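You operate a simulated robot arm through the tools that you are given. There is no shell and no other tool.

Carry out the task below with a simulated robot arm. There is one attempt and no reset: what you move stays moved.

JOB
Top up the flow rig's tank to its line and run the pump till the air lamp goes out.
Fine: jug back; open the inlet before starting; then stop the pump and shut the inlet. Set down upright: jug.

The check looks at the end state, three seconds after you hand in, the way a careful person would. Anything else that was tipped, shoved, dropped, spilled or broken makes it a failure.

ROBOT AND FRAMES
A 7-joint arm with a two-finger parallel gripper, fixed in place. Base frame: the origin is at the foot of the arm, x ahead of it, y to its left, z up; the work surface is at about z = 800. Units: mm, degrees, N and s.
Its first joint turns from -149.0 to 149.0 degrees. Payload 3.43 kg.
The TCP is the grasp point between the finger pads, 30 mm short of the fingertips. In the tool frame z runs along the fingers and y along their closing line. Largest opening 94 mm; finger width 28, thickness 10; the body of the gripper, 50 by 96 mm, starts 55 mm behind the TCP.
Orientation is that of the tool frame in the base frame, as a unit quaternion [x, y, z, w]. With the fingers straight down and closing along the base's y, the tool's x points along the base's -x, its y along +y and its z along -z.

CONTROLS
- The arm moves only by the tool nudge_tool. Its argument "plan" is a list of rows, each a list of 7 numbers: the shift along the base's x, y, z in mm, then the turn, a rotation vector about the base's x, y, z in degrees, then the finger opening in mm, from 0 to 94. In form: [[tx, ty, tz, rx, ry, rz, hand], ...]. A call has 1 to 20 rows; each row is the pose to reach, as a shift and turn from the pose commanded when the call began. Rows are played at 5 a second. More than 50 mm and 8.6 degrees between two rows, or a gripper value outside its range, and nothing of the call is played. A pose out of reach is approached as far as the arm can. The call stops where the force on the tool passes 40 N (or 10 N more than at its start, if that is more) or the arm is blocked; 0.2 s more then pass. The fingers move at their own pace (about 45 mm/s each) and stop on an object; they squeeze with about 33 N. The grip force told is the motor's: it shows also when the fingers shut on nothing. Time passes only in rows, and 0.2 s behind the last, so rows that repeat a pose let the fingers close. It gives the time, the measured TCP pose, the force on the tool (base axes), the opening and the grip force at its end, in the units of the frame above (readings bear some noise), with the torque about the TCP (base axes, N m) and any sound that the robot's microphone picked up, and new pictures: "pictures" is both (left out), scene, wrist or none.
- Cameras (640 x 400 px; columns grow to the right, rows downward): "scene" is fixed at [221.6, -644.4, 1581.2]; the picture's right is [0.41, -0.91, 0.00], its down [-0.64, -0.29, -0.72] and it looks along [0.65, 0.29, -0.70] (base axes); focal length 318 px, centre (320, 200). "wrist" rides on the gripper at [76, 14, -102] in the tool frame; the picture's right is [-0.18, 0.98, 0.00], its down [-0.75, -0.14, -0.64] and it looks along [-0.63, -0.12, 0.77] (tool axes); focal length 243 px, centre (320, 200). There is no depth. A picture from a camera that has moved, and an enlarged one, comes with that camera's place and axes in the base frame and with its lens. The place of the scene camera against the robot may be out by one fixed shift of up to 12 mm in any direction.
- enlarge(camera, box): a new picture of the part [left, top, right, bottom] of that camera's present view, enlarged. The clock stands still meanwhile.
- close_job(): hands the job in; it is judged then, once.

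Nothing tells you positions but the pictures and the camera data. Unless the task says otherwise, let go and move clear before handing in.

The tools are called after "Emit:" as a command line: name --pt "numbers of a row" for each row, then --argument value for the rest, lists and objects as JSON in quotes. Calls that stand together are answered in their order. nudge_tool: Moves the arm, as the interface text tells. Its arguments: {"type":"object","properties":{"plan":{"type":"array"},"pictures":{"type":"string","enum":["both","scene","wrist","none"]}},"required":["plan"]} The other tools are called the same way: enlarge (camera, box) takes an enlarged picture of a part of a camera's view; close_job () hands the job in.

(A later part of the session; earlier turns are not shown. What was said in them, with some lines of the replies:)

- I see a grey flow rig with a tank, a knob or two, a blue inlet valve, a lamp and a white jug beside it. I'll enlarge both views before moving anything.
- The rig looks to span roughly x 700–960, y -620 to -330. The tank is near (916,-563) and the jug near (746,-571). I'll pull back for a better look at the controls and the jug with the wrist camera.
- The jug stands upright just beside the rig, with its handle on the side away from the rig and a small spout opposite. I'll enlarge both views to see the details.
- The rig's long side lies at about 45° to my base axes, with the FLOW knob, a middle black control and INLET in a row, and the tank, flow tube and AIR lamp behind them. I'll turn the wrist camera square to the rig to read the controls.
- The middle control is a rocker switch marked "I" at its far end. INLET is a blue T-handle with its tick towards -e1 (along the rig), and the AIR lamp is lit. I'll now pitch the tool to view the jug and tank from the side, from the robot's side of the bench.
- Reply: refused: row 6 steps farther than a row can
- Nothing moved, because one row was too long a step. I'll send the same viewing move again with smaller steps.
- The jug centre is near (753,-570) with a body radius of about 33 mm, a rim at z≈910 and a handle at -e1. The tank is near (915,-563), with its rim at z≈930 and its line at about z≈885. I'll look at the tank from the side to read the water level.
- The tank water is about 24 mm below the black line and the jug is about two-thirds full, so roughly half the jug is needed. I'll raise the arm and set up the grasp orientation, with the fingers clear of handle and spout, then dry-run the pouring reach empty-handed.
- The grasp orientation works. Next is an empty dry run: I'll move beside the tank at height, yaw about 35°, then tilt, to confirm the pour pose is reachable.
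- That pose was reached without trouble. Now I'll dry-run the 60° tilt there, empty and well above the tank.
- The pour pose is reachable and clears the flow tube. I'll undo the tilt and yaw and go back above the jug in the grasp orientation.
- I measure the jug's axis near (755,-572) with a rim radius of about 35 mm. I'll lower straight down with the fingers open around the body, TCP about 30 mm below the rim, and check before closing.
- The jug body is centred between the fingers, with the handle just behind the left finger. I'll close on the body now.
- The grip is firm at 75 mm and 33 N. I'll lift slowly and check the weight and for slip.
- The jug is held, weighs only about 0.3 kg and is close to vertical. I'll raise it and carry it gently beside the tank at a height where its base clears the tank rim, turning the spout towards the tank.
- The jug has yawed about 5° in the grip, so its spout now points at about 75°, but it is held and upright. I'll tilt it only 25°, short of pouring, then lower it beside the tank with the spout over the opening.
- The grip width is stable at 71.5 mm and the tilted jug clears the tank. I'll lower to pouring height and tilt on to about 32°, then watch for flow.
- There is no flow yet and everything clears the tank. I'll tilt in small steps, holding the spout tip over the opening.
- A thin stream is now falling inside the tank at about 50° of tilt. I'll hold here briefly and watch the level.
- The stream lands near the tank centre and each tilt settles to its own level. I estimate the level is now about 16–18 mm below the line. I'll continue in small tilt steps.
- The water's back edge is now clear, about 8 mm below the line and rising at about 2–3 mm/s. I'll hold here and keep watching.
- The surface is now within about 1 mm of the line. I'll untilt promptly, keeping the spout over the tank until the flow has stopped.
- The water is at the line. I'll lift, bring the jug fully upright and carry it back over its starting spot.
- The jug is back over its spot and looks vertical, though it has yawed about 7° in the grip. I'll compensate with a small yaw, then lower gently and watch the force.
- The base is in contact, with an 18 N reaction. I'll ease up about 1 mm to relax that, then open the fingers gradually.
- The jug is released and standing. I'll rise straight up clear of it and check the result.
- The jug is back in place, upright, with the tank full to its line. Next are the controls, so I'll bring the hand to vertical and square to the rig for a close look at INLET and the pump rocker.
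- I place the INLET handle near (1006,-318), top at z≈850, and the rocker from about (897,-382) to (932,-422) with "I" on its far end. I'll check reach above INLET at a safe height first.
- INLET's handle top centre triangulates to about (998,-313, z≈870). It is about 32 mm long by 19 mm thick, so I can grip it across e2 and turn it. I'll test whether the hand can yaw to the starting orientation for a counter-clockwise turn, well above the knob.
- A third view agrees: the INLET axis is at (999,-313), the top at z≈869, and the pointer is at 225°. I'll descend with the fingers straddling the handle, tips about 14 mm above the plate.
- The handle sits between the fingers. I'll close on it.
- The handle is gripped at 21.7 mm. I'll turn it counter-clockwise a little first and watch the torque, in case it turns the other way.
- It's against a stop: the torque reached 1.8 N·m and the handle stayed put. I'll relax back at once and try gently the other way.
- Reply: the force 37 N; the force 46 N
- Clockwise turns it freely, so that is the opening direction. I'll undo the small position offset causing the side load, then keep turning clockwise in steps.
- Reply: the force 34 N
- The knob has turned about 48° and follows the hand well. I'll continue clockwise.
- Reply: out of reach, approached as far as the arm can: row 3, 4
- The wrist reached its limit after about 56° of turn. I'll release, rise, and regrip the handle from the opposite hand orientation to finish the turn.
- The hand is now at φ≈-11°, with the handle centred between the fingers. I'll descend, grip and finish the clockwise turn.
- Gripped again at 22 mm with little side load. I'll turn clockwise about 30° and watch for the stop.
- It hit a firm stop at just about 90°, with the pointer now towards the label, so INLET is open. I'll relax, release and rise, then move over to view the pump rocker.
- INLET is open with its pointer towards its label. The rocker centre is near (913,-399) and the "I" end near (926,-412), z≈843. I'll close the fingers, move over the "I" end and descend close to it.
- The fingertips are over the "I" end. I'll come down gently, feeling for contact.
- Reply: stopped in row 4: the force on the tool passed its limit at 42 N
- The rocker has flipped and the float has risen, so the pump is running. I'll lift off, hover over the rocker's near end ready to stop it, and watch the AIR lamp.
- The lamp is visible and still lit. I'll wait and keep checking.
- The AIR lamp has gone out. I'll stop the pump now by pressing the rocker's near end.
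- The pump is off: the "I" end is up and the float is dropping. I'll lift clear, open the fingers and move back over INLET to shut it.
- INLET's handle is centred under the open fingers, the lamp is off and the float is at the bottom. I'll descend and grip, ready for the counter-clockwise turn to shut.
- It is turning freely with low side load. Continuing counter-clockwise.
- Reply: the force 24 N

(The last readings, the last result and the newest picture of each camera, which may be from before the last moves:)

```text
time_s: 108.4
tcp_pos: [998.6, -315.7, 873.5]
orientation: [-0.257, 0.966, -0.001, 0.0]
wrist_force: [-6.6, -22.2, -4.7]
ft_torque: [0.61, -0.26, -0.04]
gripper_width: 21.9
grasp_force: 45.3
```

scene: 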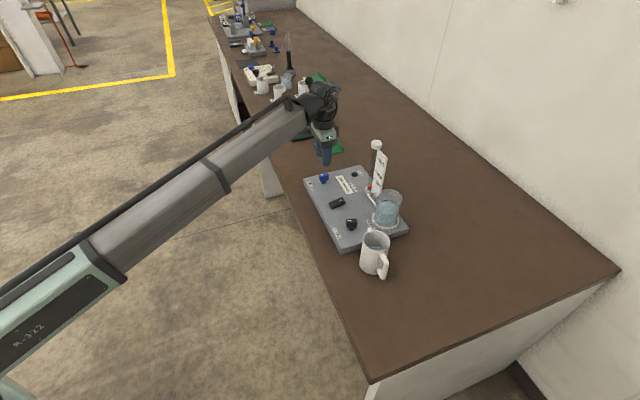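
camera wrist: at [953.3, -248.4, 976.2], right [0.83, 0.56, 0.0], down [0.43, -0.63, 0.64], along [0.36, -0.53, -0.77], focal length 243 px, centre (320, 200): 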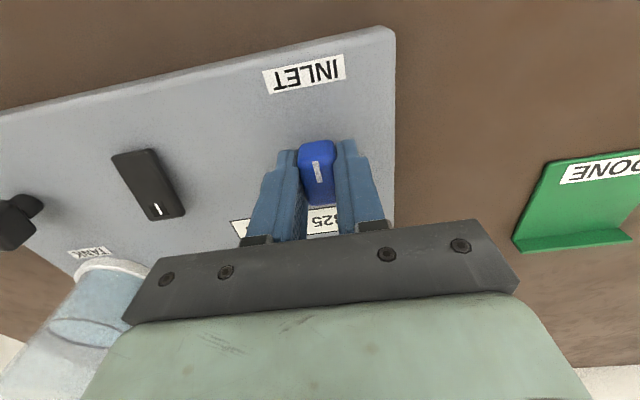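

Emit:
nudge_tool --pt "-0.2 -0.8 0 0 0 4 10" --pt "-0.3 -1 0 0 0 8 10" --pt "-0.3 -1 0 0 0 12 10" --pt "-0.3 -1 0 0 0 15 10" --pt "-0.3 -1 0 0 0 15 10" --pictures "wrist"

```text
time_s: 109.6
tcp_pos: [998.8, -316.1, 873.3]
orientation: [-0.381, 0.924, 0.001, 0.0]
wrist_force: [-1.6, -24.3, -7.3]
ft_torque: [0.7, -0.67, -0.02]
gripper_width: 22.0
grasp_force: 44.7
camera wrist: at [933.2, -359.2, 976.4], right [-0.56, 0.83, 0.0], down [0.63, 0.43, 0.64], along [0.53, 0.36, -0.77], focal length 243 px, centre (320, 200)
```

wrist: 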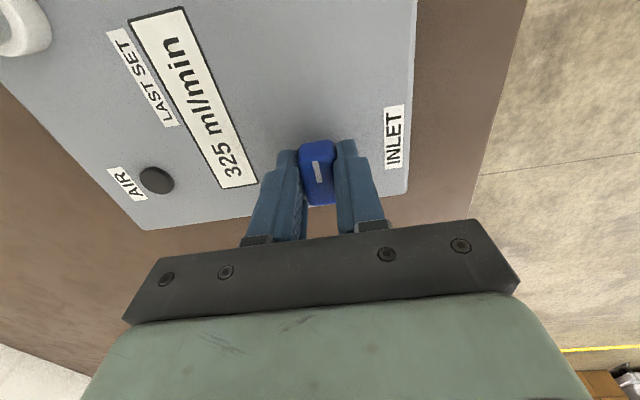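

The hand is at the start angle of the handle's travel. I'll nudge a few more degrees to feel the shut stop.

Emit:
nudge_tool --pt "0 -0.5 0 0 0 2 10" --pt "0 -0.8 0 0 0 4 10" --pt "0 -0.8 0 0 0 4 10" --pictures "none"

```text
time_s: 110.4
tcp_pos: [999.8, -316.8, 872.0]
orientation: [-0.413, 0.911, -0.001, 0.001]
wrist_force: [8.9, -19.5, 0.7]
ft_torque: [-0.51, 0.1, -1.76]
gripper_width: 22.9
grasp_force: 45.0
```

The shut stop is reached at -1.76 N·m. I'll relax, release the handle and rise clear.

Emit:
nudge_tool --pt "0 0 0 0 0 -3.5 10" --pt "0 0 0 0 0 -3.5 22" --pt "0 0 0 0 0 -3.5 35" --pt "0 0 0 0 0 -3.5 45" --pt "0 0 20 0 0 -3.5 45" --pt "0 0 50 0 0 -3.5 45" --pt "0 0 90 0 0 -3.5 45" --pt "0 0 135 0 0 -3.5 45" --pt "-40 20 150 0 0 -3.5 45" --pt "-80 40 170 0 0 -3.5 45" --pt "-120 60 190 0 0 -3.5 45" --pt "-160 80 200 0 0 -3.5 45" --pt "-160 80 200 0 0 -3.5 45"

Emit:
enlarge --camera "scene" --box '[290, 130, 430, 290]'

Emit:
enlarge --camera "scene" --box '[300, 160, 370, 210]'

Emit:
enlarge --camera "scene" --box '[365, 180, 410, 240]'

```text
time_s: 113.2
tcp_pos: [837.2, -234.7, 1073.4]
orientation: [-0.385, 0.923, 0.001, 0.001]
wrist_force: [-0.2, 0.4, 0.0]
ft_torque: [0.04, 0.01, -0.01]
gripper_width: 44.9
grasp_force: 0.1
camera wrist: at [772.1, -278.4, 1177.2], right [-0.57, 0.82, 0.0], down [0.63, 0.44, 0.64], along [0.53, 0.37, -0.77], focal length 243 px, centre (320, 200)
```

scene: 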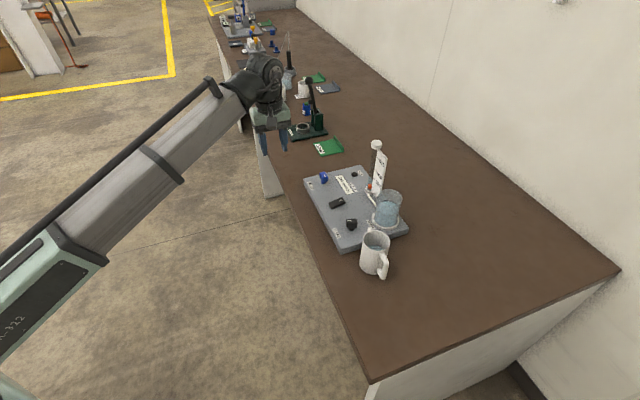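
wrist: 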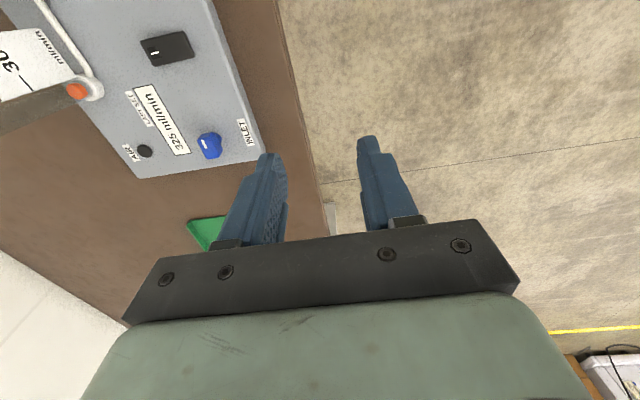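

```text
2.50 times, centred on (360, 210) of scene
camera zoom: at [221.6, -644.4, 1581.2], right [0.41, -0.91, 0.0], down [-0.64, -0.29, -0.72], along [0.65, 0.29, -0.7], focal length 796 px, centre (220, 175)
```

zoom: 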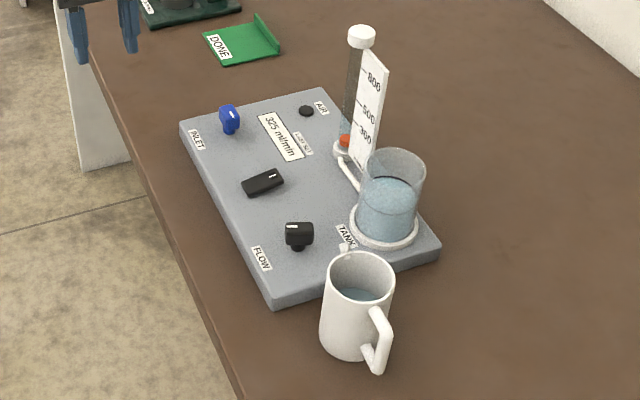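

```text
8.00 times, centred on (335, 185) of scene
camera zoom: at [221.6, -644.4, 1581.2], right [0.41, -0.91, 0.0], down [-0.64, -0.29, -0.72], along [0.65, 0.29, -0.7], focal length 2548 px, centre (200, 320)
```

zoom: 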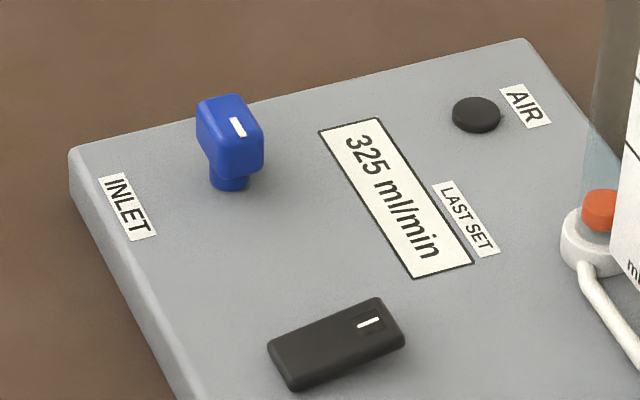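

```text
6.67 times, centred on (388, 210) of scene
camera zoom: at [221.6, -644.4, 1581.2], right [0.41, -0.91, 0.0], down [-0.64, -0.29, -0.72], along [0.65, 0.29, -0.7], focal length 2124 px, centre (-130, 133)
```

zoom: 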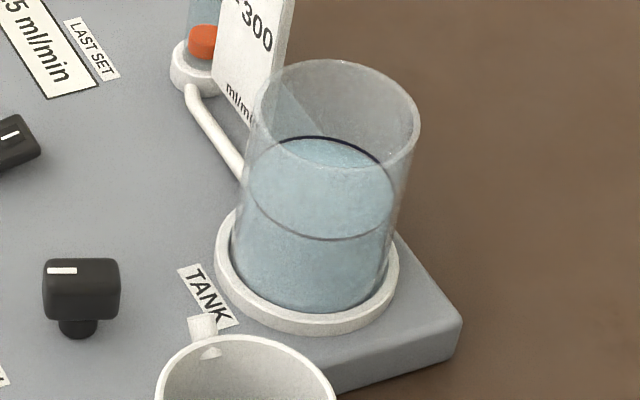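

All the steps look finished:
- **Tank:** the water is at its line, and I see no spill.
- **Jug:** upright at its original spot, turned a few degrees.
- **Pump and lamp:** the rocker is off, the float is at the bottom and the AIR lamp is out.
- **INLET:** back against its shut stop.

The arm is empty and clear, so I'm handing the job in.

Emit:
close_job

```text
The job is handed in.
```

The job is handed in; I haven't seen the result of the check. Everything it asked for looked right in the last pictures:

- **Tank:** I topped it up from the jug and the water sits at the black line. I saw no spill.
- **Jug:** It is back upright on its original spot. It turned about 7° in the grip, so the handle points slightly differently than before.
- **Pump run:** I opened INLET first, then switched the pump on. It ran until the AIR lamp went out, about 6 to 8 seconds.
- **Shutdown:** I switched the pump off and turned INLET back to its shut stop. The float is at the bottom and the lamp stayed out.

To find which way INLET opened, I first turned it the wrong way and pushed it against its shut stop at about 1.8 N·m. Nothing looked damaged or moved. The LAST SET panel, blank at the start, now reads 325 ml/min; I did not touch the FLOW knob.
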